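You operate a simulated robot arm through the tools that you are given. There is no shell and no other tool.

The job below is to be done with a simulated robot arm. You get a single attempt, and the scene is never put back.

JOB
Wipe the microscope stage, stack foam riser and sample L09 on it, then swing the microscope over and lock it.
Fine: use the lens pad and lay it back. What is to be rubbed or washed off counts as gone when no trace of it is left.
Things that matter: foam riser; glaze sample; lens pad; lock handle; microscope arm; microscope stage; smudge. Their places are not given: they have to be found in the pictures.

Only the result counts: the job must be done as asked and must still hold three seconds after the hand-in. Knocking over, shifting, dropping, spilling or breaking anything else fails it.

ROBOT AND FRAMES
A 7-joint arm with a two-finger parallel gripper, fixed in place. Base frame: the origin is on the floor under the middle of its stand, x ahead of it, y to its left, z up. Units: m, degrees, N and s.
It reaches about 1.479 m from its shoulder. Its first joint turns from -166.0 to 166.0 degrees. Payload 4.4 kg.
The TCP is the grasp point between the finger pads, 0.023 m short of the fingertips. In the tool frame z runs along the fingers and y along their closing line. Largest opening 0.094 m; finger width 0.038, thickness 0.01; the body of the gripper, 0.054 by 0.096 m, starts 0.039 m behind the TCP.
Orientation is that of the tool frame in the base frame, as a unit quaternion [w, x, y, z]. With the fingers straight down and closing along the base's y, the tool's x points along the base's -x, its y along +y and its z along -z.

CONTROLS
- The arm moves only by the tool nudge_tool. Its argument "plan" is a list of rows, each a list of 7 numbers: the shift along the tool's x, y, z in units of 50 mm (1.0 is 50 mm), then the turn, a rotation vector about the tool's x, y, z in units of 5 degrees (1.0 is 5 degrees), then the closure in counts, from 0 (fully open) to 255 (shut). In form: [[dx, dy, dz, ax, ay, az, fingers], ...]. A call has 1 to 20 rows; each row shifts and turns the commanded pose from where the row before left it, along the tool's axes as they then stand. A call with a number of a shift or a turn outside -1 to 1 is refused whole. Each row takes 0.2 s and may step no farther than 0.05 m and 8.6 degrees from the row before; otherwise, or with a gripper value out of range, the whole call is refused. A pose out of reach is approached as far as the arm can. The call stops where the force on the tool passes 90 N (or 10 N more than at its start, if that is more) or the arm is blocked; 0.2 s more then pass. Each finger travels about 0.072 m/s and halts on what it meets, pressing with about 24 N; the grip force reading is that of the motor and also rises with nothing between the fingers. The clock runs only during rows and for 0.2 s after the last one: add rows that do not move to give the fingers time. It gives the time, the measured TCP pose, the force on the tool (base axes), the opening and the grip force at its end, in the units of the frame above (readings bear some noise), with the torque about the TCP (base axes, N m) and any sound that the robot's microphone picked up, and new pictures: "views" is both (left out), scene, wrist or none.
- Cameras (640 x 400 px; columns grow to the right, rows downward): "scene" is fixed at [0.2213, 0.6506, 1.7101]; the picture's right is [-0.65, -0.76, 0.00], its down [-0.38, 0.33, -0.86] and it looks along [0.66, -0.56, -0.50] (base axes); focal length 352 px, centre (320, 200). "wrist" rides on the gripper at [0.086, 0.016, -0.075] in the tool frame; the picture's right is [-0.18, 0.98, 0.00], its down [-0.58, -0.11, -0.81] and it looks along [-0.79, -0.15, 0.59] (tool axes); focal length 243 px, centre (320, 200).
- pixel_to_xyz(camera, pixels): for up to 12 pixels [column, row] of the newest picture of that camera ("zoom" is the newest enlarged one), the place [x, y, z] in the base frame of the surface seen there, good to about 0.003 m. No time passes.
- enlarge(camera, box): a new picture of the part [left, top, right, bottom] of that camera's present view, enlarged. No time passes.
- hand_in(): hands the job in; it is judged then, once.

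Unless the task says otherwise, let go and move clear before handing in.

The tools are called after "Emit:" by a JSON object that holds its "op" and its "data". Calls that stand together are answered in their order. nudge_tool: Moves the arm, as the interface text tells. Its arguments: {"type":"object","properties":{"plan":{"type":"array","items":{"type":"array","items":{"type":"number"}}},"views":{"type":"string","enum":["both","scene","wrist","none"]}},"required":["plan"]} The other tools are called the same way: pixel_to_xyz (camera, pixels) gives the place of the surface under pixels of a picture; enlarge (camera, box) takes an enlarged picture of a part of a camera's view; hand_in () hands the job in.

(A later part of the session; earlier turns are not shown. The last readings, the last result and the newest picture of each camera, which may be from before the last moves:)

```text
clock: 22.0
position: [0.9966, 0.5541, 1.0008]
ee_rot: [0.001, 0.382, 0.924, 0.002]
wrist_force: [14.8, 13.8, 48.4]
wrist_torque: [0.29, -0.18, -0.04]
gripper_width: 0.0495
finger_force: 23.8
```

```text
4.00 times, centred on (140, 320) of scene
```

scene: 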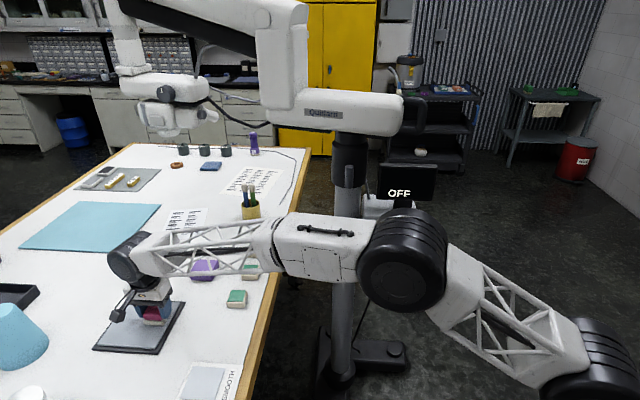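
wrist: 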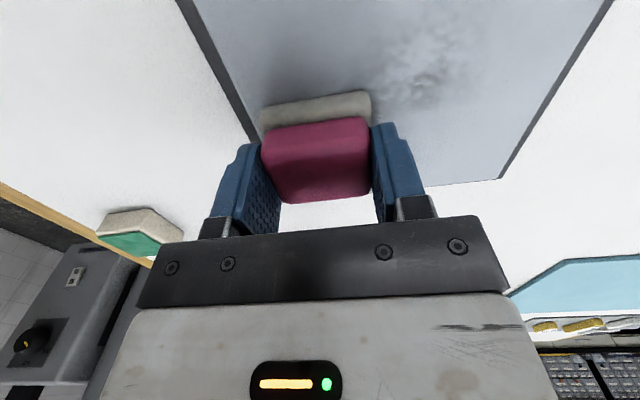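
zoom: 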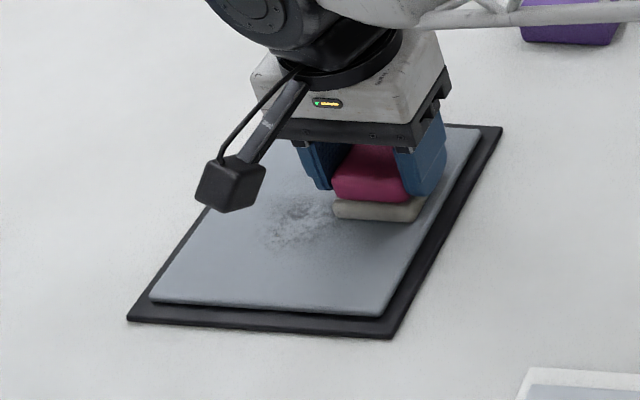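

Another lane is done and the smudge is fading. I'll step +v 17 mm and stroke +u again with a touch less press.

Emit:
{"op": "nudge_tool", "data": {"plan": [[0.17, 0, -0.01, 0, 0, 0, 255], [0.17, 0, 0, 0, 0, 0, 255], [0, 0.2, 0, 0, 0, 0, 255], [0, 0.2, 0, 0, 0, 0, 255], [0, 0.2, 0, 0, 0, 0, 255], [0, 0.2, 0, 0, 0, 0, 255], [0, 0.2, 0, 0, 0, 0, 255], [0, 0.2, 0, 0, 0, 0, 255], [0, 0.2, 0, 0, 0, 0, 255], [0, 0.2, 0, 0, 0, 0, 255], [0, 0.2, 0, 0, 0, 0, 255]], "views": "both"}}

Emit:
{"op": "enlarge", "data": {"camera": "scene", "box": [80, 270, 200, 370]}}

```text
clock: 24.4
position: [1.0472, 0.6284, 1.0007]
ee_rot: [0.0, 0.382, 0.924, -0.001]
wrist_force: [-14.7, -13.2, 45.3]
wrist_torque: [-0.36, 0.5, 0.03]
gripper_width: 0.0494
finger_force: 23.4
```

scene: 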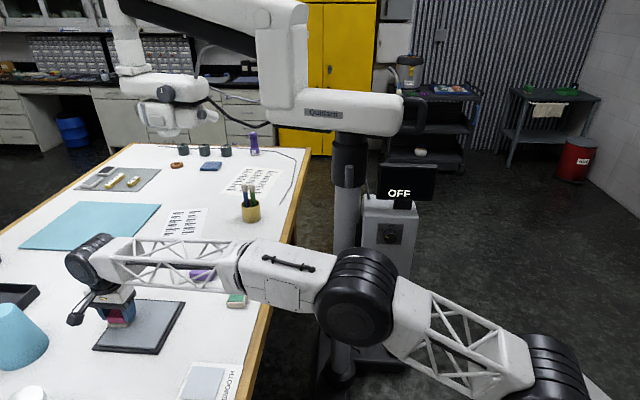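
wrist: 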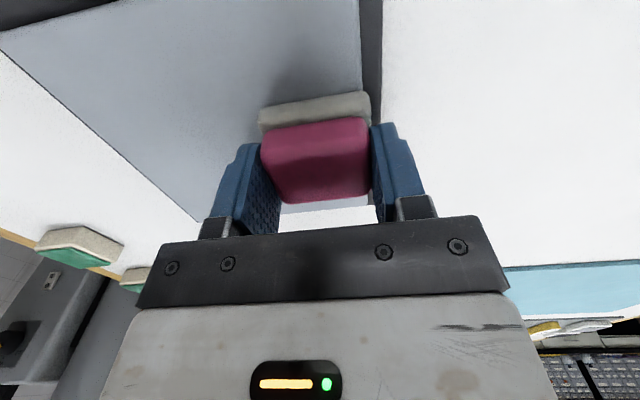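

```text
4.00 times, centred on (140, 320) of scene
```

zoom: 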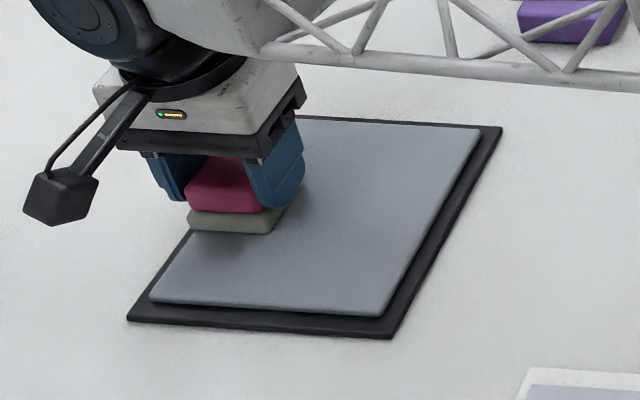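

The visible stage looks clean now. I'll do two more lanes further in +v to be sure of the edge of the smudge.

Emit:
{"op": "nudge_tool", "data": {"plan": [[0.17, 0, -0.01, 0, 0, 0, 255], [0.17, 0, 0, 0, 0, 0, 255], [0, -0.22, 0, 0, 0, 0, 255], [0, -0.22, 0, 0, 0, 0, 255], [0, -0.22, 0, 0, 0, 0, 255], [0, -0.22, 0, 0, 0, 0, 255], [0, -0.22, 0, 0, 0, 0, 255], [0, -0.22, 0, 0, 0, 0, 255], [0, -0.22, 0, 0, 0, 0, 255], [0, -0.22, 0, 0, 0, 0, 255], [0.17, 0, -0.008, 0, 0, 0, 255], [0.17, 0, 0, 0, 0, 0, 255], [0, 0.22, 0, 0, 0, 0, 255], [0, 0.22, 0, 0, 0, 0, 255], [0, 0.22, 0, 0, 0, 0, 255], [0, 0.22, 0, 0, 0, 0, 255], [0, 0.22, 0, 0, 0, 0, 255], [0, 0.22, 0, 0, 0, 0, 255], [0, 0.2, 0, 0, 0, 0, 255]], "views": "both"}}

Emit:
{"op": "enlarge", "data": {"camera": "scene", "box": [80, 270, 200, 370]}}

```text
clock: 28.4
position: [1.0139, 0.6454, 1.0002]
ee_rot: [0.0, 0.382, 0.924, 0.0]
wrist_force: [-10.6, -9.8, 33.1]
wrist_torque: [-0.26, 0.3, 0.03]
gripper_width: 0.0495
finger_force: 23.9
```

scene: 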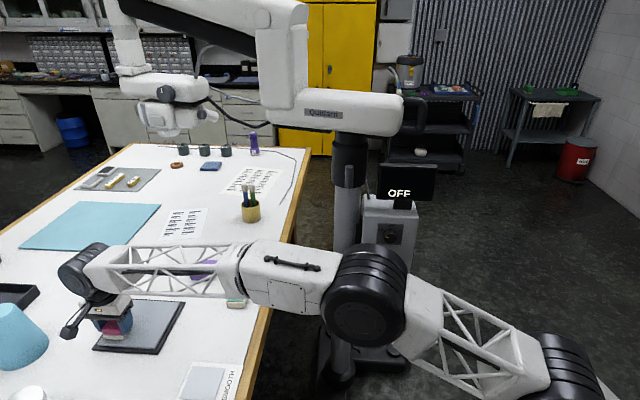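
wrist: 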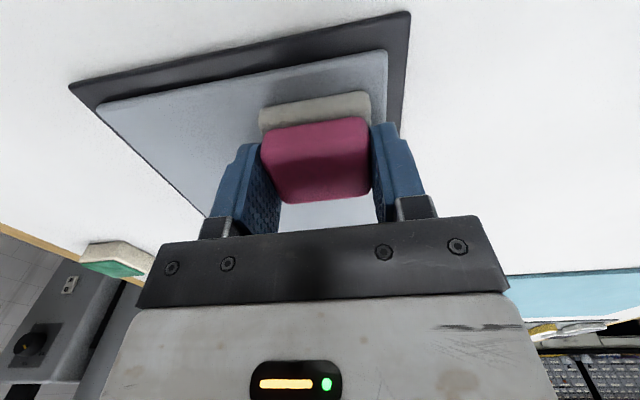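

```text
4.00 times, centred on (140, 320) of scene
```

zoom: 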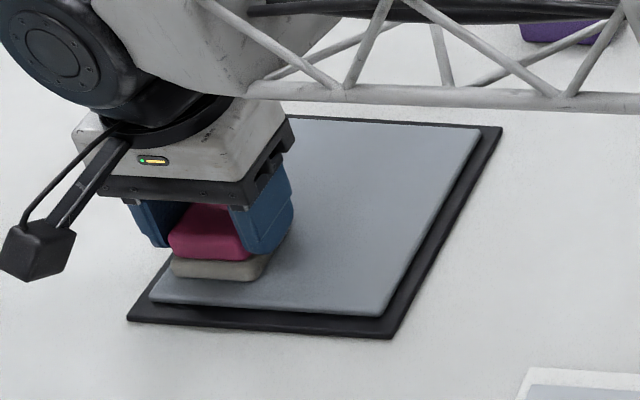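

The stage looks clean and unmoved. I'll lift off and carry the pad back above its original spot, then inspect the whole stage.

Emit:
{"op": "nudge_tool", "data": {"plan": [[0, 0, -0.4, 0, 0, 0, 255], [0, 0, -0.6, 0, 0, 0, 255], [0, 0, -0.4, 0, 0, 0, 255], [-0.036, -0.771, 0, 0, 0, 0, 255], [-0.036, -0.771, 0, 0, 0, 0, 255], [-0.036, -0.771, 0, 0, 0, 0, 255], [-0.036, -0.771, 0, 0, 0, 0, 255], [-0.036, -0.771, 0, 0, 0, 0, 255], [-0.036, -0.771, 0, 0, 0, 0, 255], [-0.036, -0.771, 0, 0, 0, 0, 255], [0, 0, 0, 0, 0, 0, 255], [0, 0, 0, 0, 0, 0, 255]], "views": "both"}}

Emit:
{"op": "enlarge", "data": {"camera": "scene", "box": [80, 280, 200, 370]}}

Emit:
{"op": "enlarge", "data": {"camera": "wrist", "box": [460, 0, 640, 180]}}

```text
clock: 31.0
position: [0.8317, 0.4454, 1.0689]
ee_rot: [0.0, 0.382, 0.924, 0.0]
wrist_force: [0.5, 0.8, -0.6]
wrist_torque: [-0.01, -0.01, -0.01]
gripper_width: 0.0492
finger_force: 23.9
```

scene: 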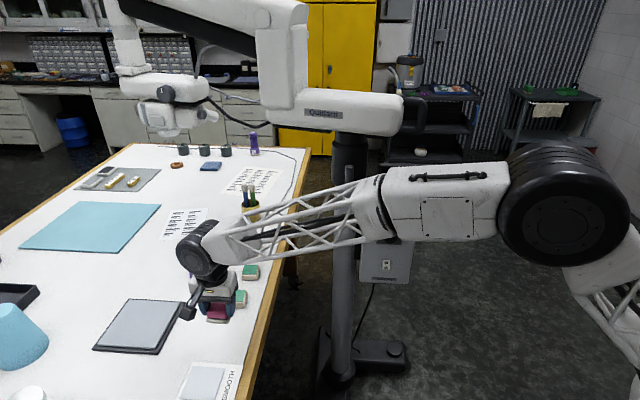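
wrist: 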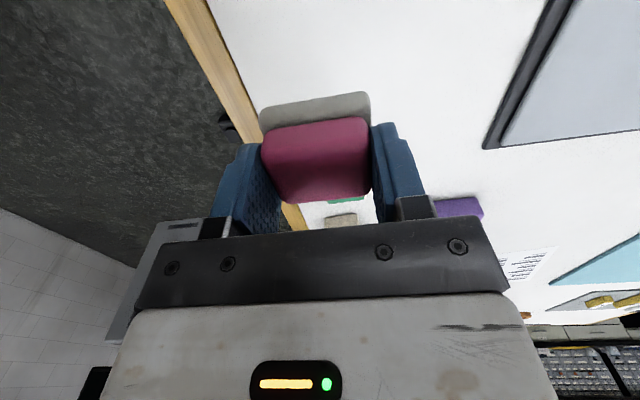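

```text
4.44 times, centred on (140, 325) of scene
```

zoom: 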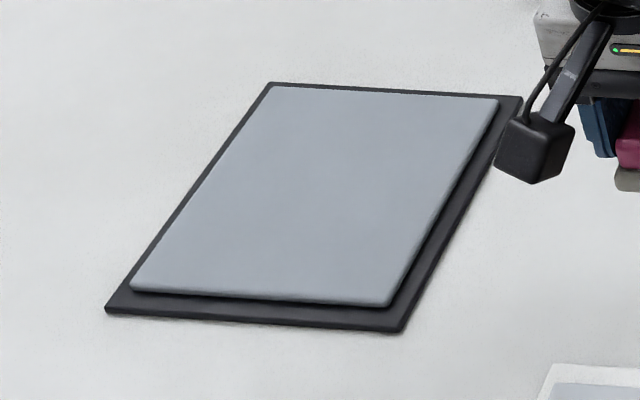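

```text
2.22 times, centred on (550, 90) of wrist
```

zoom: 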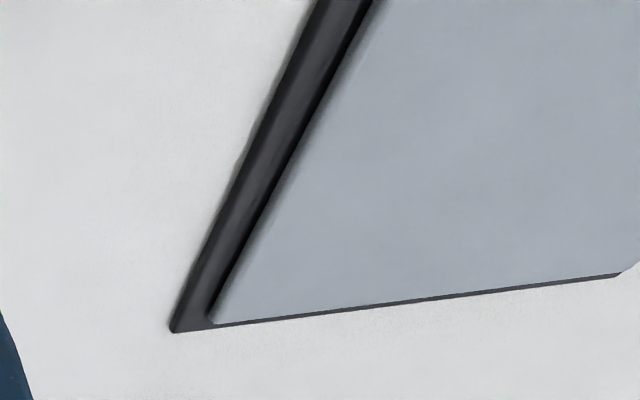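

The stage appears fully clean. I'll zoom in tighter on it to rule out faint traces before putting the pad down.

Emit:
{"op": "enlarge", "data": {"camera": "scene", "box": [110, 300, 175, 345]}}

```text
8.89 times, centred on (142, 322) of scene
```

zoom: 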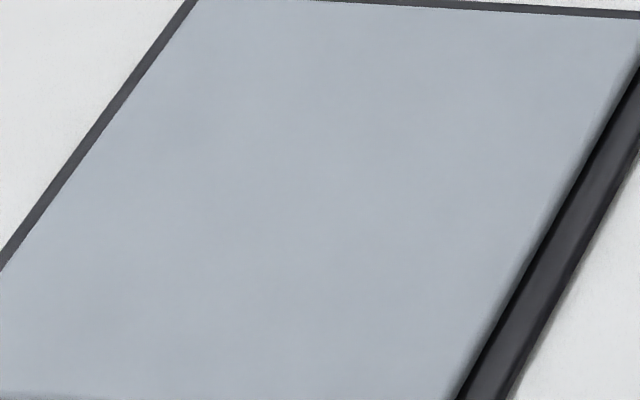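

There may be extremely faint tonal variation, so while I still hold the pad I'll look at the stage from above with the wrist camera.

Emit:
{"op": "nudge_tool", "data": {"plan": [[-0.03, 0.76, -0.43, 0, 0, 0, 255], [-0.03, 0.76, -0.43, 0, 0, 0, 255], [-0.03, 0.76, -0.43, 0, 0, 0, 255], [-0.03, 0.76, -0.43, 0, 0, 0, 255], [-0.03, 0.76, -0.43, 0, 0, 0, 255], [-0.03, 0.76, -0.43, 0, 0, 0, 255], [0, 0, 0, 0, 0, 0, 255]], "views": "both"}}

Emit:
{"op": "enlarge", "data": {"camera": "wrist", "box": [220, 0, 440, 100]}}

```text
clock: 32.6
position: [0.9964, 0.6016, 1.1961]
ee_rot: [0.0, 0.383, 0.924, 0.001]
wrist_force: [-0.1, -0.5, -0.9]
wrist_torque: [-0.04, 0.01, 0.0]
gripper_width: 0.049
finger_force: 24.1
```

scene: 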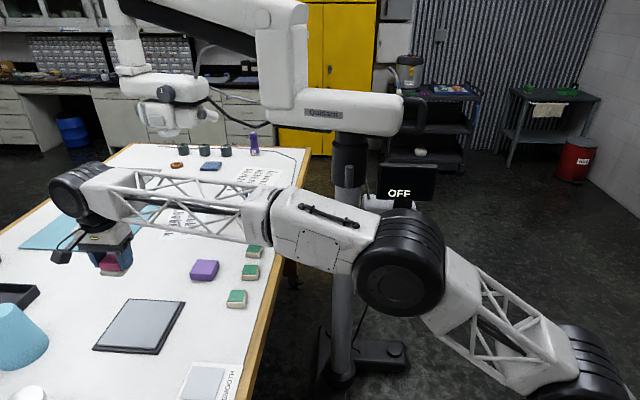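
wrist: 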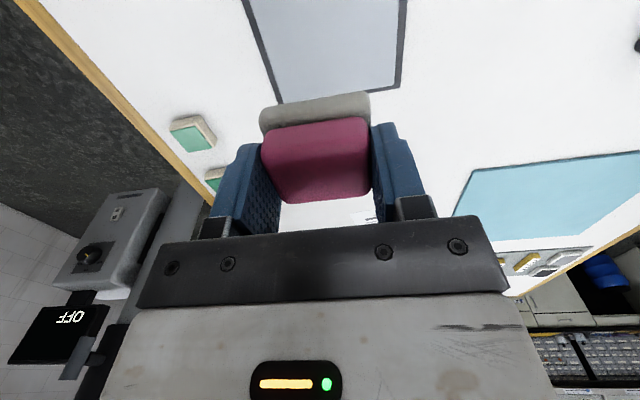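

```text
2.91 times, centred on (330, 50) of wrist
```

zoom: 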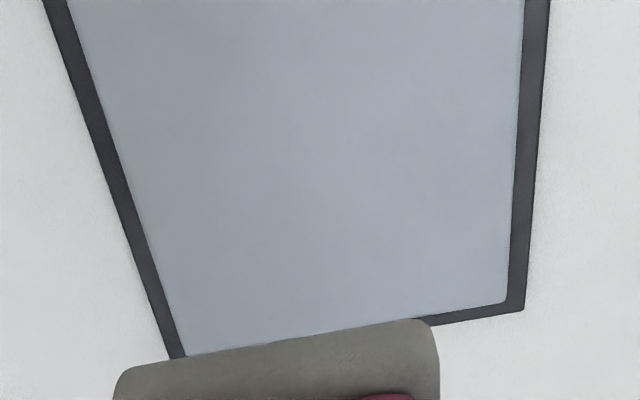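

The stage is clean with no trace left. I'll go back above the pad's spot and lower it until contact, expected at TCP z≈0.987.

Emit:
{"op": "nudge_tool", "data": {"plan": [[0.03, -0.76, 0.43, 0, 0, 0, 255], [0.03, -0.76, 0.43, 0, 0, 0, 255], [0.03, -0.76, 0.43, 0, 0, 0, 255], [0.03, -0.76, 0.43, 0, 0, 0, 255], [0.03, -0.76, 0.43, 0, 0, 0, 255], [0.03, -0.76, 0.43, 0, 0, 0, 255], [0, 0, 0.6, 0, 0, 0, 255], [0, 0, 0.5, 0, 0, 0, 255], [0, 0, 0.2, 0, 0, 0, 255], [0, 0, 0, 0, 0, 0, 255], [0, 0, 0, 0, 0, 0, 255]], "views": "both"}}

```text
clock: 35.0
position: [0.8351, 0.4445, 1.0028]
ee_rot: [0.0, 0.382, 0.924, 0.0]
wrist_force: [1.2, 0.2, -0.5]
wrist_torque: [0.01, 0.03, -0.03]
gripper_width: 0.0495
finger_force: 24.4
```

scene: 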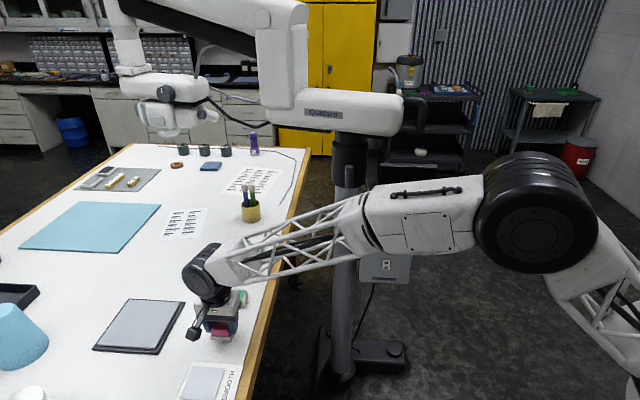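
wrist: 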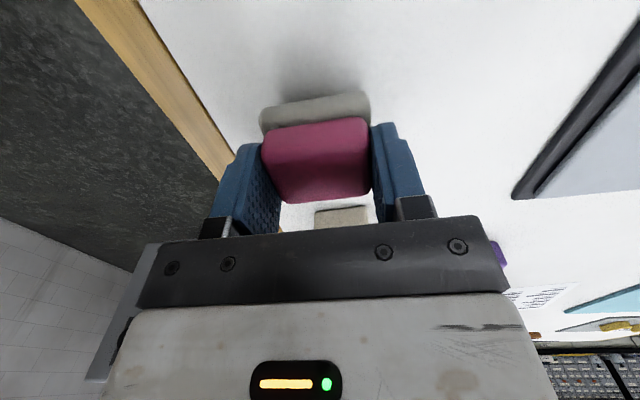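

The pad hovers about 15 mm above the table at (0.835, 0.4445). I'll correct 3 mm sideways and lower 14 mm.

Emit:
{"op": "nudge_tool", "data": {"plan": [[0.064, -0.03, 0.08, 0, 0, 0, 255], [0, 0, 0.08, 0, 0, 0, 255], [0, 0, 0.06, 0, 0, 0, 255], [0, 0, 0.06, 0, 0, 0, 255], [0, 0, 0, 0, 0, 0, 255], [0, 0, 0, 0, 0, 0, 255]], "views": "none"}}

```text
clock: 36.4
position: [0.8302, 0.4463, 0.9906]
ee_rot: [0.0, 0.382, 0.924, 0.0]
wrist_force: [0.4, -0.2, 0.1]
wrist_torque: [0.01, 0.02, 0.04]
gripper_width: 0.0493
finger_force: 24.1
```

Not in contact yet at 0.9906, so I'll lower another few millimetres.

Emit:
{"op": "nudge_tool", "data": {"plan": [[0.0, 0, 0.04, 0, 0, 0, 255], [0, 0, 0.03, 0, 0, 0, 255], [0, 0, 0, 0, 0, 0, 255], [0, 0, 0, 0, 0, 0, 255]], "views": "none"}}

```text
clock: 37.4
position: [0.8306, 0.4468, 0.9877]
ee_rot: [0.0, 0.382, 0.924, 0.0]
wrist_force: [-0.5, -0.3, -1.1]
wrist_torque: [-0.01, -0.03, -0.01]
gripper_width: 0.0494
finger_force: 24.2
```

Emit:
{"op": "nudge_tool", "data": {"plan": [[0.0, 0, 0.02, 0, 0, 0, 255], [0, 0, 0.02, 0, 0, 0, 255], [0, 0, 0, 0, 0, 0, 255], [0, 0, 0, 0, 0, 0, 255]], "views": "none"}}

```text
clock: 38.4
position: [0.8317, 0.4479, 0.9868]
ee_rot: [0.001, 0.381, 0.924, 0.001]
wrist_force: [0.7, -4.8, 16.9]
wrist_torque: [-0.21, 0.05, 0.0]
gripper_width: 0.0491
finger_force: 23.7
```

Contact with the table is felt at 17 N (TCP z 0.9868). I'll open the fingers, then rise straight up.

Emit:
{"op": "nudge_tool", "data": {"plan": [[0, 0, -0.015, 0, 0, 0, 180], [0, 0, 0, 0, 0, 0, 0], [0, 0, 0, 0, 0, 0, 0], [0, 0, 0, 0, 0, 0, 0], [0, 0, 0, 0, 0, 0, 0], [0, 0, -0.4, 0, 0, 0, 0], [0, 0, -0.8, 0, 0, 0, 0], [0, 0, -0.8, 0, 0, 0, 0], [0, 0, 0, 0, 0, 0, 0]], "views": "both"}}

Emit:
{"op": "enlarge", "data": {"camera": "wrist", "box": [240, 0, 440, 160]}}

```text
clock: 40.4
position: [0.8284, 0.4478, 1.0847]
ee_rot: [0.0, 0.382, 0.924, 0.0]
wrist_force: [-0.6, 0.7, 1.1]
wrist_torque: [-0.01, -0.01, 0.02]
gripper_width: 0.0937
finger_force: 0.0
```

scene: 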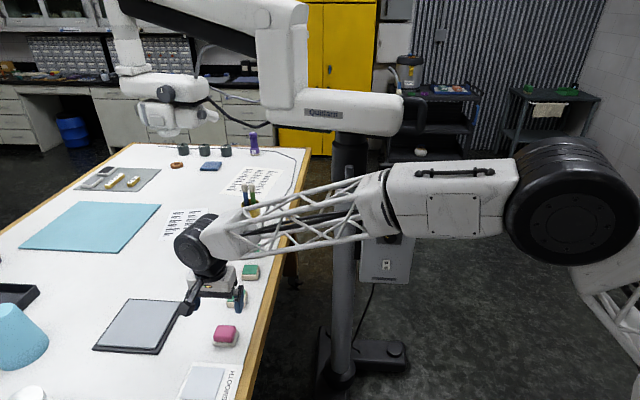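
wrist: 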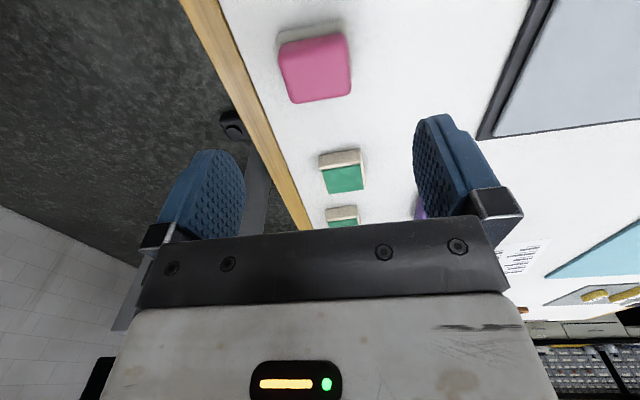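

```text
2.50 times, centred on (340, 80) of wrist
```

zoom: 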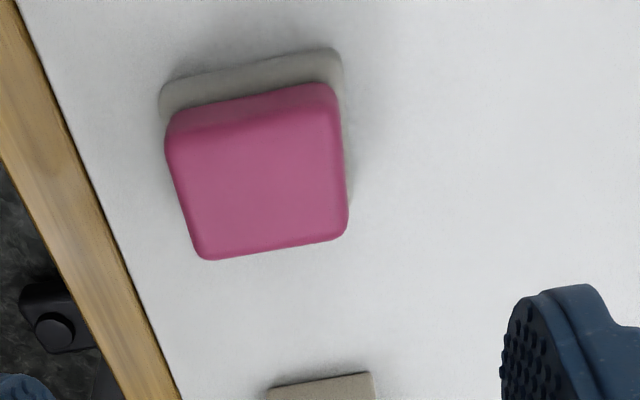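

The pad is laid back down. I'll verify its position in the scene picture against the earlier reading of (223,330).

Emit:
{"op": "enlarge", "data": {"camera": "scene", "box": [180, 235, 280, 355]}}

Emit:
{"op": "pixel_to_xyz", "data": {"camera": "wrist", "pixels": [[278, 46], [344, 35], [350, 90], [294, 102], [316, 68], [445, 212], [418, 205]]}}

```text
3.33 times, centred on (230, 295) of scene
```

zoom: 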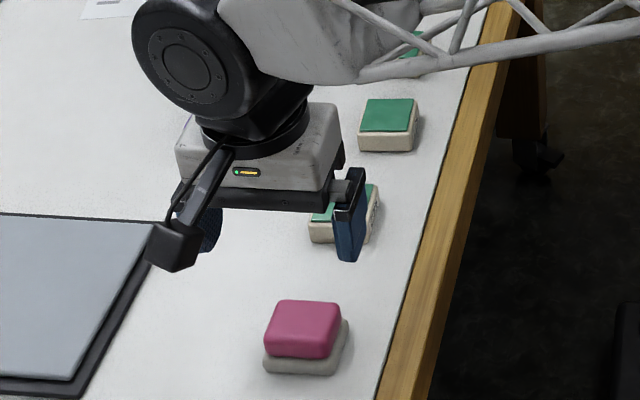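

```text
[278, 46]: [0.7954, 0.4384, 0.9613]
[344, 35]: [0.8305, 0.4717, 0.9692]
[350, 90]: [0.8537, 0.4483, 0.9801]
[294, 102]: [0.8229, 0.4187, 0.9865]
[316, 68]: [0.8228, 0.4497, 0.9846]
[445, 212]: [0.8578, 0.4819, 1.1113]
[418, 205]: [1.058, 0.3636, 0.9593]
```

The pad is within a few millimetres of its original place. Next comes the foam riser: I'll move above (1.094, 0.373) and look at it.

Emit:
{"op": "nudge_tool", "data": {"plan": [[-0.76, 0.4, -0.15, 0, 0, 0, 0], [-0.76, 0.4, -0.15, 0, 0, 0, 0], [-0.76, 0.4, -0.15, 0, 0, 0, 0], [-0.76, 0.4, -0.15, 0, 0, 0, 0], [-0.76, 0.4, -0.15, 0, 0, 0, 0], [-0.3, 0.4, 0, 0, 0, 0, 0], [0, 0.3, 0, 0, 0, 0, 0], [0, 0, 0, 0, 0, 0, 0]], "views": "both"}}

Emit:
{"op": "enlarge", "data": {"camera": "wrist", "box": [220, 0, 440, 140]}}

```text
clock: 42.2
position: [1.0725, 0.399, 1.1271]
ee_rot: [0.0, 0.382, 0.924, 0.001]
wrist_force: [0.9, 0.0, 0.2]
wrist_torque: [-0.03, 0.01, 0.02]
gripper_width: 0.0939
finger_force: 0.0
```

scene: 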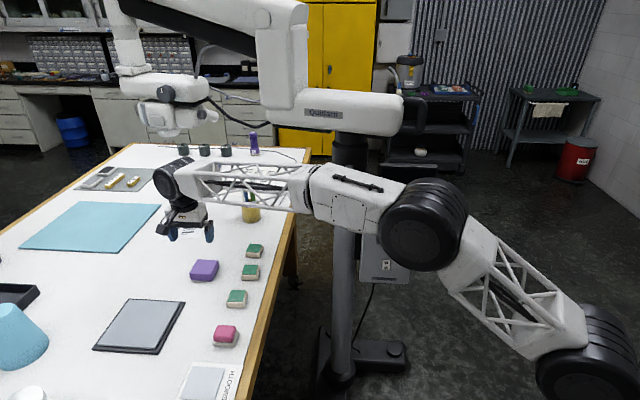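
wrist: 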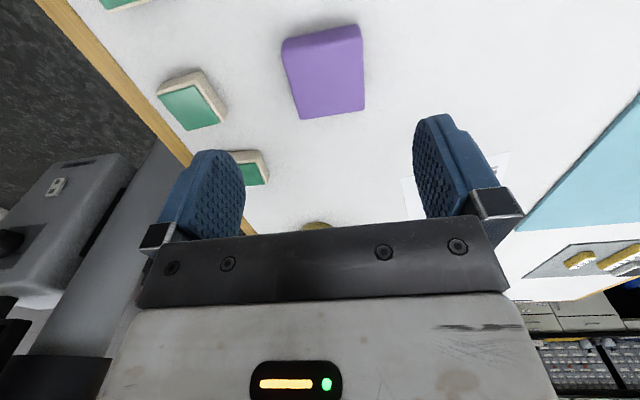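

```text
2.86 times, centred on (330, 70) of wrist
```

zoom: 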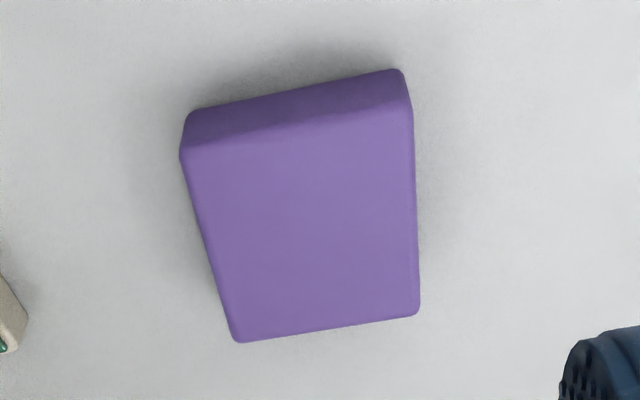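

I'll measure the riser's top corners from this zoom.

Emit:
{"op": "pixel_to_xyz", "data": {"camera": "zoom", "pixels": [[190, 156], [405, 110], [414, 308], [240, 335], [310, 225], [190, 115], [400, 75], [300, 140], [230, 270], [412, 210], [325, 322]]}}

```text
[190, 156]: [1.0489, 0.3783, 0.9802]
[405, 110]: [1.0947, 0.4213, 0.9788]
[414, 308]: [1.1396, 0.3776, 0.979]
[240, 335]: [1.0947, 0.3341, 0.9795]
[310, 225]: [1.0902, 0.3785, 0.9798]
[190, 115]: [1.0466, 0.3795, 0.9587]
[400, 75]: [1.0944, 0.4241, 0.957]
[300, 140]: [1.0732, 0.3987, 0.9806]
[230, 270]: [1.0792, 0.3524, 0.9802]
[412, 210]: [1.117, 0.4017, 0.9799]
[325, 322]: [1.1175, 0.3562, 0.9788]
```

The riser is a 0.064 m square at about 44°, centred at (1.0945, 0.378), with its top at 0.979. I'll centre over it and descend most of the way.

Emit:
{"op": "nudge_tool", "data": {"plan": [[-0.31, 0.01, 0.4, 0, 0, 0, 0], [-0.31, 0.0, 0.5, 0, 0, 0, 0], [0, 0, 0.6, 0, 0, 0, 0], [0, 0, 0.6, 0, 0, 0, 0], [0, 0, 0.4, 0, 0, 0, 0], [0, 0, 0, 0, 0, 0, 0], [0, 0, 0, 0, 0, 0, 0]], "views": "both"}}

Emit:
{"op": "enlarge", "data": {"camera": "wrist", "box": [160, 80, 500, 240]}}

```text
clock: 43.8
position: [1.0933, 0.3772, 0.9997]
ee_rot: [0.0, 0.381, 0.924, -0.001]
wrist_force: [0.1, 0.3, -0.4]
wrist_torque: [0.02, -0.02, -0.01]
gripper_width: 0.0939
finger_force: 0.0
```

scene: 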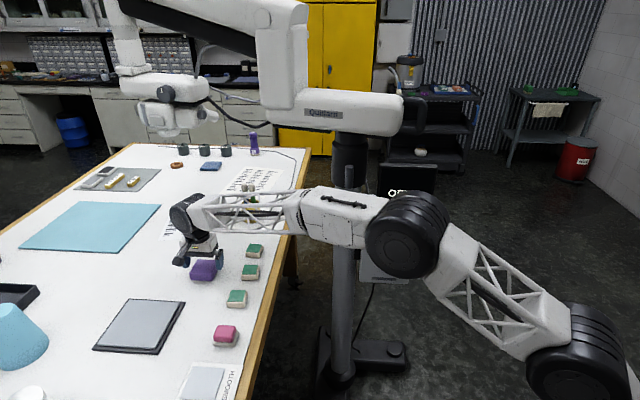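
wrist: 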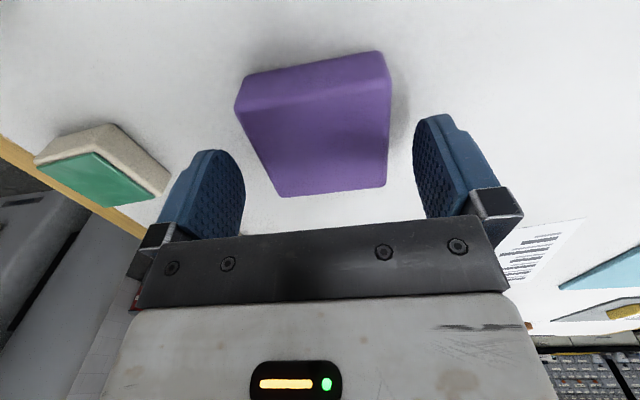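

```text
1.88 times, centred on (330, 160) of wrist
```

zoom: 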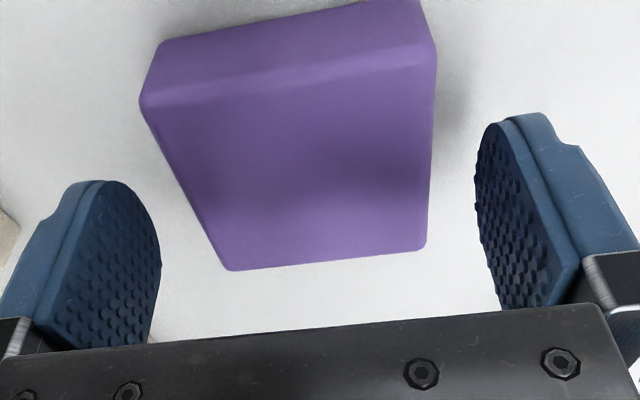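

The riser is centred between the fingers. I'll descend 17 mm and close.

Emit:
{"op": "nudge_tool", "data": {"plan": [[0.0, 0.0, 0.18, 0, 0, 0, 0], [0, 0, 0.17, 0, 0, 0, 0], [0, 0, 0, 0, 0, 0, 0], [0, 0, 0, 0, 0, 0, 0], [0, 0, 0, 0, 0, 0, 255], [0, 0, 0, 0, 0, 0, 255], [0, 0, 0, 0, 0, 0, 255], [0, 0, 0, 0, 0, 0, 255]], "views": "wrist"}}

```text
clock: 45.6
position: [1.0922, 0.376, 0.9813]
ee_rot: [0.0, 0.381, 0.924, 0.001]
wrist_force: [-0.5, 0.0, 0.5]
wrist_torque: [0.01, 0.0, 0.0]
gripper_width: 0.0692
finger_force: 23.9
```

wrist: 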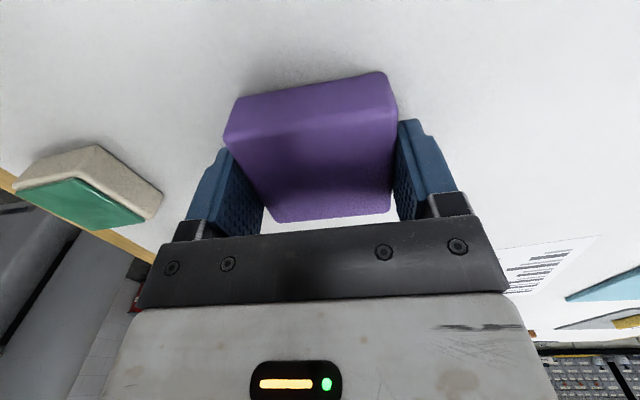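

The riser is gripped at 0.0692 m. I'll lift it and carry it over the stage centre (1.013, 0.592).

Emit:
{"op": "nudge_tool", "data": {"plan": [[0, 0, -0.4, 0, 0, 0, 255], [0, 0, -0.6, 0, 0, 0, 255], [0, 0, -0.5, 0, 0, 0, 255], [0.834, 0.386, 0, 0, 0, 0, 255], [0.834, 0.386, 0, 0, 0, 0, 255], [0.834, 0.386, 0, 0, 0, 0, 255], [0.834, 0.386, 0, 0, 0, 0, 255], [0.834, 0.386, 0, 0, 0, 0, 255], [0, 0, 0, 0, 0, 0, 255], [0, 0, 0, 0, 0, 0, 255]], "views": "both"}}

```text
clock: 47.8
position: [1.014, 0.594, 1.0596]
ee_rot: [0.0, 0.381, 0.924, 0.0]
wrist_force: [-0.4, 1.1, -0.7]
wrist_torque: [0.02, -0.02, 0.03]
gripper_width: 0.0691
finger_force: 24.1
```

scene: 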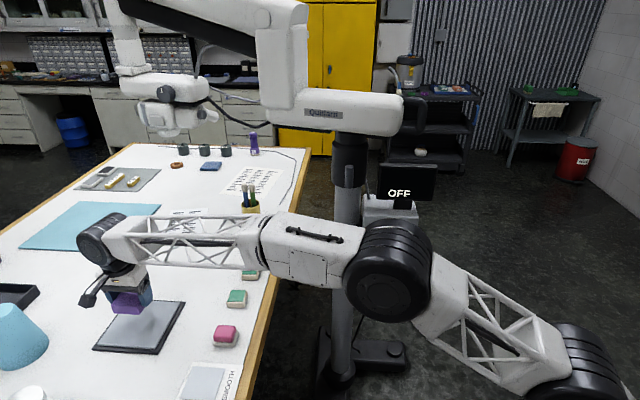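
wrist: 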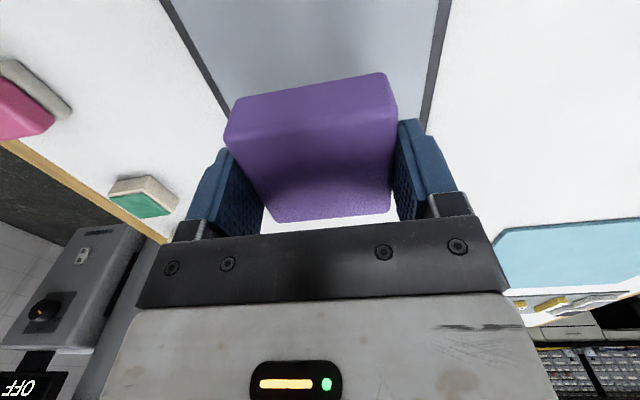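

The riser is over the stage centre. I'll lower to just above contact, expected at TCP z≈0.995.

Emit:
{"op": "nudge_tool", "data": {"plan": [[-0.01, -0.03, 0.5, 0, 0, 0, 255], [0, 0, 0.45, 0, 0, 0, 255], [0, 0, 0.2, 0, 0, 0, 255], [0, 0, 0.08, 0, 0, 0, 255], [0, 0, 0, 0, 0, 0, 255], [0, 0, 0, 0, 0, 0, 255]], "views": "none"}}

```text
clock: 49.2
position: [1.0144, 0.5905, 0.9958]
ee_rot: [0.0, 0.382, 0.924, 0.0]
wrist_force: [0.6, 0.2, 0.1]
wrist_torque: [0.0, 0.05, 0.01]
gripper_width: 0.0694
finger_force: 24.0
```

Emit:
{"op": "nudge_tool", "data": {"plan": [[0, 0, 0.025, 0, 0, 0, 255], [0, 0, 0.0, 0, 0, 0, 255], [0, 0, 0, 0, 0, 0, 255]], "views": "none"}}

```text
clock: 50.0
position: [1.014, 0.5922, 0.9946]
ee_rot: [-0.001, 0.382, 0.924, 0.0]
wrist_force: [0.4, -1.1, 2.2]
wrist_torque: [-0.05, -0.01, -0.03]
gripper_width: 0.0694
finger_force: 24.4
```

Light contact (2 N) at z 0.9946, as expected. I'll release the riser and rise.

Emit:
{"op": "nudge_tool", "data": {"plan": [[0, 0, 0.008, 0, 0, 0, 255], [0, 0, 0, 0, 0, 0, 255], [0, 0, 0, 0, 0, 0, 0], [0, 0, 0, 0, 0, 0, 0], [0, 0, 0, 0, 0, 0, 0], [0, 0, 0, 0, 0, 0, 0], [0, 0, -0.4, 0, 0, 0, 0], [0, 0, -0.8, 0, 0, 0, 0], [0, 0, -0.8, 0, 0, 0, 0], [0, 0, 0, 0, 0, 0, 0]], "views": "both"}}

Emit:
{"op": "enlarge", "data": {"camera": "wrist", "box": [200, 0, 460, 160]}}

Emit:
{"op": "enlarge", "data": {"camera": "scene", "box": [80, 270, 200, 370]}}

```text
clock: 52.2
position: [1.012, 0.5891, 1.0922]
ee_rot: [-0.001, 0.382, 0.924, 0.0]
wrist_force: [0.2, -0.4, 0.7]
wrist_torque: [0.03, -0.01, 0.01]
gripper_width: 0.094
finger_force: 0.0
```

scene: 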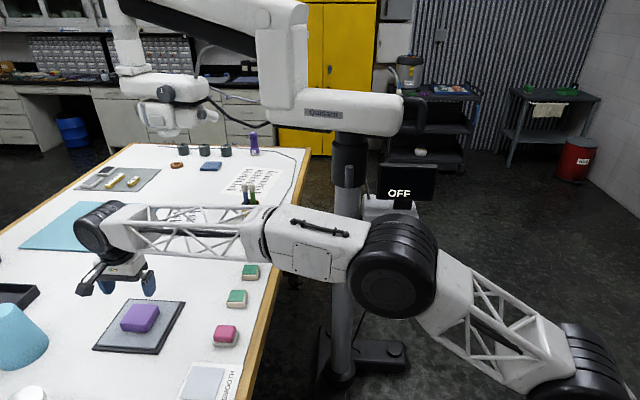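
wrist: 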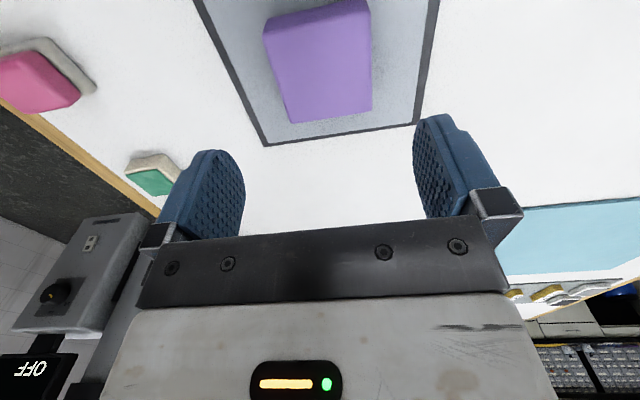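

```text
2.46 times, centred on (330, 80) of wrist
```

zoom: 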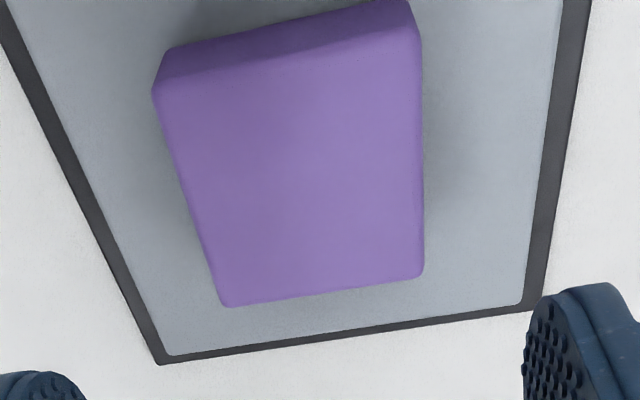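

```text
4.00 times, centred on (140, 320) of scene
```

zoom: 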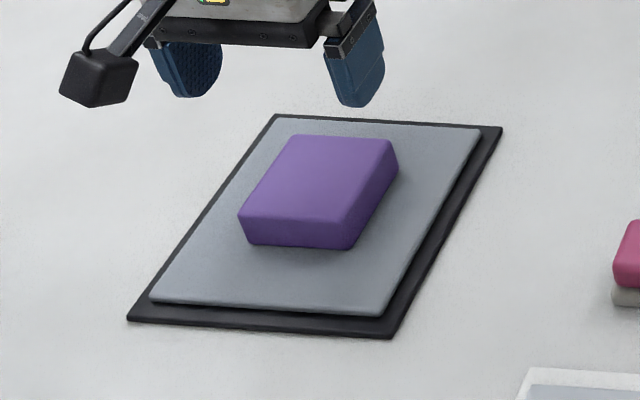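

The riser sits in the middle of the stage. I'll record its centre and then go for L09.

Emit:
{"op": "pixel_to_xyz", "data": {"camera": "zoom", "pixels": [[296, 140], [388, 145], [346, 215], [246, 209], [318, 178]]}}

Emit:
{"op": "pixel_to_xyz", "data": {"camera": "wrist", "pixels": [[264.5, 35], [368, 14], [370, 108], [291, 120], [320, 65]]}}

Emit:
{"op": "nudge_tool", "data": {"plan": [[-0.8, -0.5, -0.1, 0, 0, 0, 0], [-0.8, -0.5, -0.1, 0, 0, 0, 0], [-0.8, -0.5, 0, 0, 0, 0, 0], [-0.8, -0.5, 0, 0, 0, 0, 0], [-0.6, -0.9, 0, 0, 0, 0, 0], [0, -0.9, 0, 0, 0, 0, 0], [0, 0, 0, 0, 0, 0, 0]], "views": "both"}}

```text
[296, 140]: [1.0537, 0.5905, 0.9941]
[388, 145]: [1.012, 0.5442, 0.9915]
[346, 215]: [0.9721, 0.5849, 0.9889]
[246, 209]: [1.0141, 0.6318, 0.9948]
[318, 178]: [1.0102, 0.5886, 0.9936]
```

```text
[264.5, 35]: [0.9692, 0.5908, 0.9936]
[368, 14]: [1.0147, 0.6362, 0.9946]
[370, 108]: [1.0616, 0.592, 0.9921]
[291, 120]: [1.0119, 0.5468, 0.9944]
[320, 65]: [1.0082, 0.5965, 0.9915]
```

```text
refused: row 5 steps farther than a row can; nothing moved
```

The riser's centre is about (1.0135, 0.590), with its top at 0.993. The last call was refused because one row was too long, so I'll use shorter steps toward L09.

Emit:
{"op": "nudge_tool", "data": {"plan": [[-0.53, -0.68, -0.06, 0, 0, 0, 0], [-0.53, -0.68, -0.06, 0, 0, 0, 0], [-0.53, -0.68, -0.06, 0, 0, 0, 0], [-0.53, -0.68, 0, 0, 0, 0, 0], [-0.53, -0.68, 0, 0, 0, 0, 0], [-0.53, -0.68, 0, 0, 0, 0, 0], [-0.53, -0.68, 0, 0, 0, 0, 0], [0, 0, 0, 0, 0, 0, 0], [0, 0, 0, 0, 0, 0, 0]], "views": "both"}}

Emit:
{"op": "enlarge", "data": {"camera": "wrist", "box": [240, 0, 440, 160]}}

```text
clock: 54.2
position: [0.9771, 0.292, 1.1019]
ee_rot: [0.0, 0.383, 0.924, 0.0]
wrist_force: [-0.6, 0.7, 0.2]
wrist_torque: [-0.01, 0.03, -0.03]
gripper_width: 0.094
finger_force: 0.1
```

scene: 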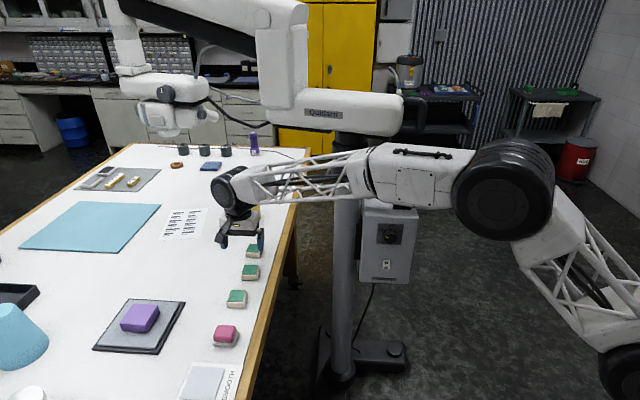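
wrist: 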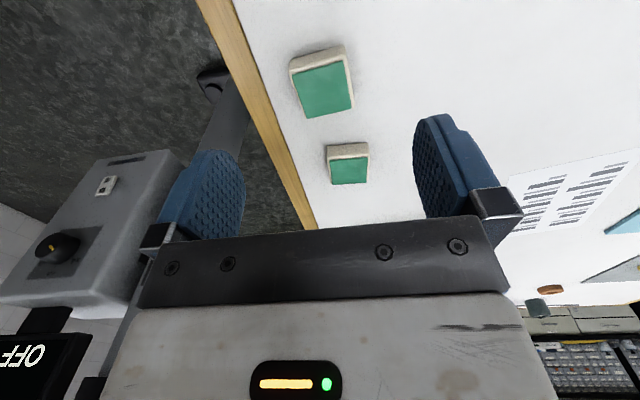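

```text
2.50 times, centred on (340, 80) of wrist
```

zoom: 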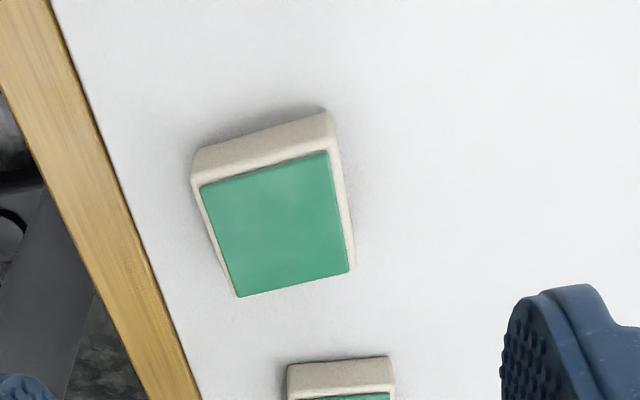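

The nearer sample at (322,80) should be L09, since C72 lies behind it. I'll measure its corners.

Emit:
{"op": "pixel_to_xyz", "data": {"camera": "zoom", "pixels": [[204, 187], [325, 156], [345, 268], [240, 293], [275, 225], [195, 175], [330, 130], [352, 265], [232, 290], [200, 152], [325, 115]]}}

```text
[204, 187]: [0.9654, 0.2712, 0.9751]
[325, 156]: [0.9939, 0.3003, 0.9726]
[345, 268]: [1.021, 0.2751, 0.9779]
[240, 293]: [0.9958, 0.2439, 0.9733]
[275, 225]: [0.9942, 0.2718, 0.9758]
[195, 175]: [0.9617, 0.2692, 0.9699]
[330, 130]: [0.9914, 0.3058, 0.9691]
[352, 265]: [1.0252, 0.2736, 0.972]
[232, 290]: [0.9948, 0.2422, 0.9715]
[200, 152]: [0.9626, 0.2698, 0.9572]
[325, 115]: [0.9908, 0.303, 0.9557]
```

L09's centre is at (0.994, 0.2726), turned about 47.5°. I'll trim the yaw by 2.5°, centre over it and descend to just above the grasp height.

Emit:
{"op": "nudge_tool", "data": {"plan": [[-0.257, -0.036, 0.2, 0, 0, 0, 0], [-0.257, 0, 0.4, 0, 0, 0, 0], [0, 0, 0.6, 0, 0, -0.5, 0], [0, 0, 0.6, 0, 0, 0, 0], [0, 0, 0.3, 0, 0, 0, 0], [0, 0, 0, 0, 0, 0, 0], [0, 0, 0, 0, 0, 0, 0]], "views": "both"}}

Emit:
{"op": "enlarge", "data": {"camera": "wrist", "box": [160, 60, 500, 240]}}

```text
clock: 55.8
position: [0.9933, 0.2729, 0.9976]
ee_rot: [0.0, 0.362, 0.932, 0.0]
wrist_force: [0.3, 0.0, -0.6]
wrist_torque: [0.04, 0.01, 0.02]
gripper_width: 0.0941
finger_force: 0.0
```

scene: 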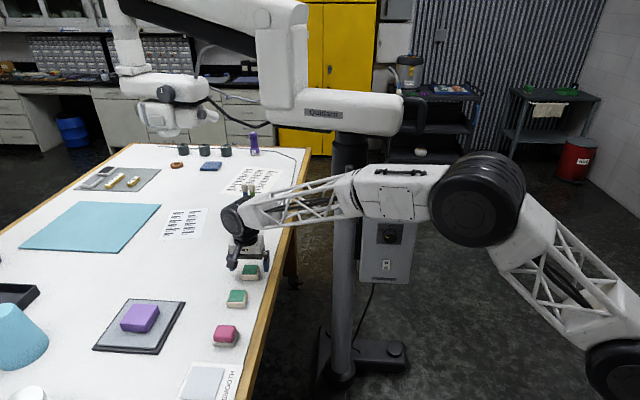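
wrist: 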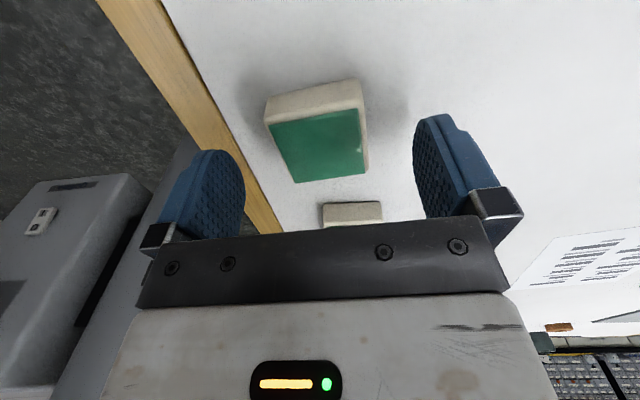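

```text
1.88 times, centred on (330, 150) of wrist
```

zoom: 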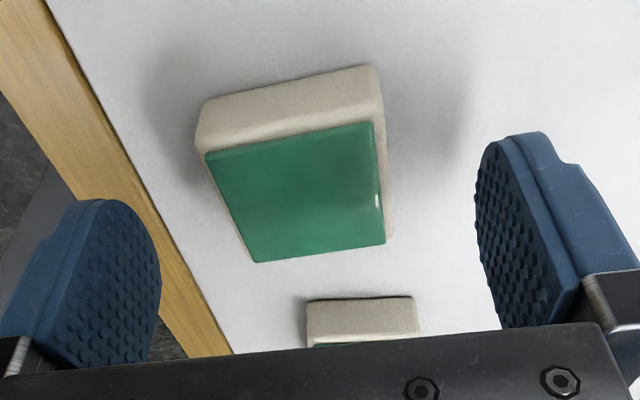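

Aligned well. I'll descend 16.5 mm and close on L09.

Emit:
{"op": "nudge_tool", "data": {"plan": [[0.0, 0.0, 0.17, 0, 0, 0, 0], [0, 0, 0.16, 0, 0, 0, 0], [0, 0, 0, 0, 0, 0, 0], [0, 0, 0, 0, 0, 0, 0], [0, 0, 0, 0, 0, 0, 255], [0, 0, 0, 0, 0, 0, 255], [0, 0, 0, 0, 0, 0, 255], [0, 0, 0, 0, 0, 0, 255], [0, 0, 0, 0, 0, 0, 255]], "views": "both"}}

```text
clock: 57.8
position: [0.9925, 0.2712, 0.9801]
ee_rot: [0.0, 0.362, 0.932, 0.0]
wrist_force: [0.2, 0.9, 1.0]
wrist_torque: [0.02, 0.06, 0.01]
gripper_width: 0.0496
finger_force: 23.6
```

scene: 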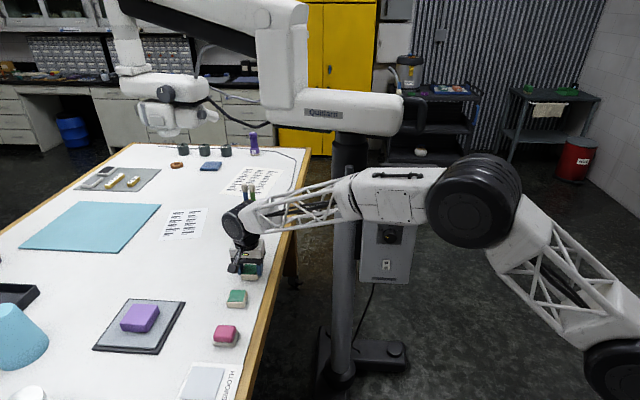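
wrist: 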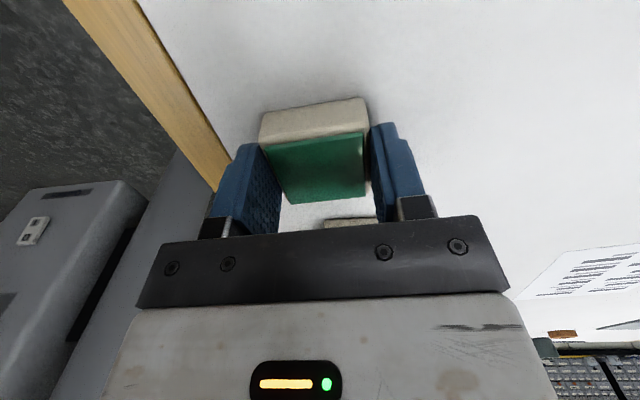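

L09 is gripped (0.0496 m). I'll lift 100 mm, turn back to 45° and carry it over the riser.

Emit:
{"op": "nudge_tool", "data": {"plan": [[0, 0, -0.4, 0, 0, 0, 255], [0, 0, -0.8, 0, 0, 0, 255], [0, 0, -0.8, 0, 0, 0.48, 255], [0.602, 0.687, 0, 0, 0, 0, 255], [0.602, 0.687, 0, 0, 0, 0, 255], [0.602, 0.687, 0, 0, 0, 0, 255], [0.602, 0.687, 0, 0, 0, 0, 255], [0.602, 0.687, 0, 0, 0, 0, 255], [0.602, 0.687, 0, 0, 0, 0, 255], [0.602, 0.687, 0, 0, 0, 0, 255], [0, 0, 0, 0, 0, 0, 255], [0, 0, 0, 0, 0, 0, 255]], "views": "both"}}

```text
clock: 60.4
position: [1.0115, 0.5881, 1.0799]
ee_rot: [0.001, 0.381, 0.925, 0.0]
wrist_force: [-0.2, 1.0, -1.3]
wrist_torque: [-0.03, -0.02, 0.0]
gripper_width: 0.0492
finger_force: 23.7
```

scene: 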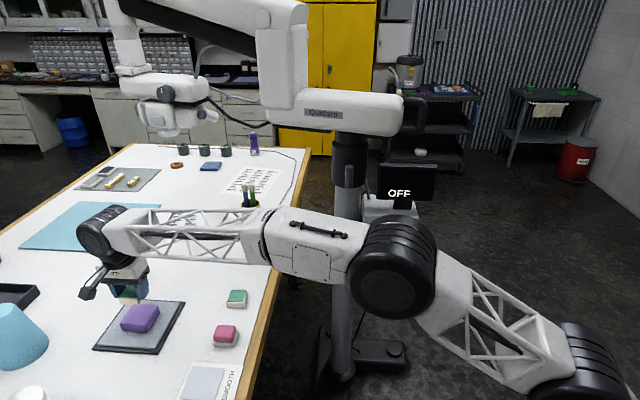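
wrist: 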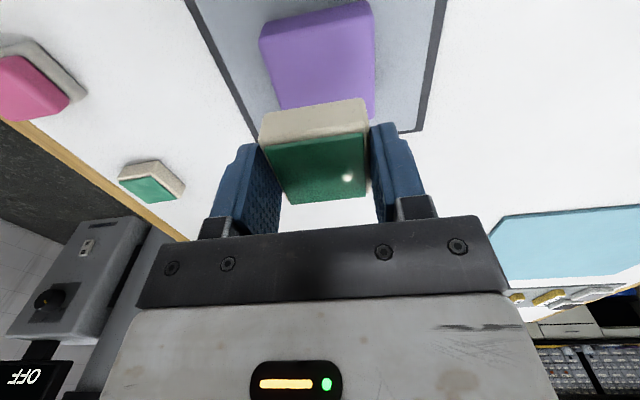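

L09 is above the riser. I'll adjust 3 mm along +y-tool and lower to just above the expected contact at z≈1.022.

Emit:
{"op": "nudge_tool", "data": {"plan": [[0, 0.056, 0.4, 0, 0, 0, 255], [0, 0, 0.4, 0, 0, 0, 255], [0, 0, 0.2, 0, 0, 0, 255], [0, 0, 0.08, 0, 0, 0, 255], [0, 0, 0, 0, 0, 0, 255], [0, 0, 0, 0, 0, 0, 255]], "views": "both"}}

```text
clock: 61.8
position: [1.0153, 0.5908, 1.0261]
ee_rot: [0.0, 0.381, 0.925, 0.0]
wrist_force: [-0.7, 0.2, -1.3]
wrist_torque: [0.0, 0.0, -0.01]
gripper_width: 0.0495
finger_force: 24.2
```

scene: 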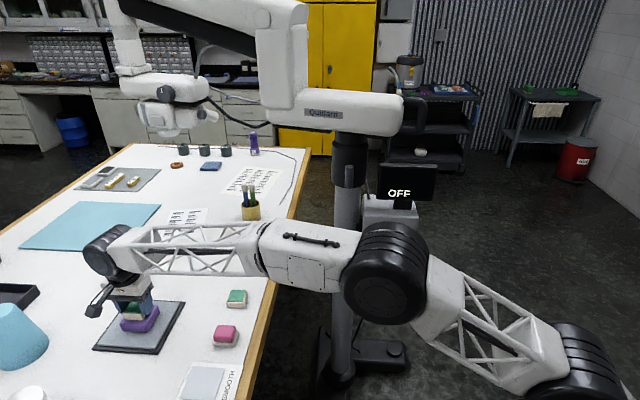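
wrist: 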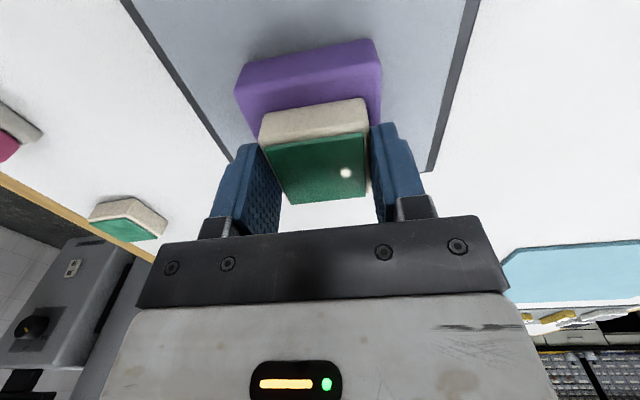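

It's centred on the riser. I'll lower about 3.5 mm further to touch down.

Emit:
{"op": "nudge_tool", "data": {"plan": [[0, 0, 0.04, 0, 0, 0, 255], [0, 0, 0.03, 0, 0, 0, 255], [0, 0, 0, 0, 0, 0, 255], [0, 0, 0, 0, 0, 0, 255]], "views": "none"}}

```text
clock: 62.8
position: [1.0166, 0.5921, 1.0254]
ee_rot: [0.0, 0.381, 0.925, 0.001]
wrist_force: [1.2, 0.1, 21.3]
wrist_torque: [-0.04, -0.01, 0.0]
gripper_width: 0.0493
finger_force: 23.8
```

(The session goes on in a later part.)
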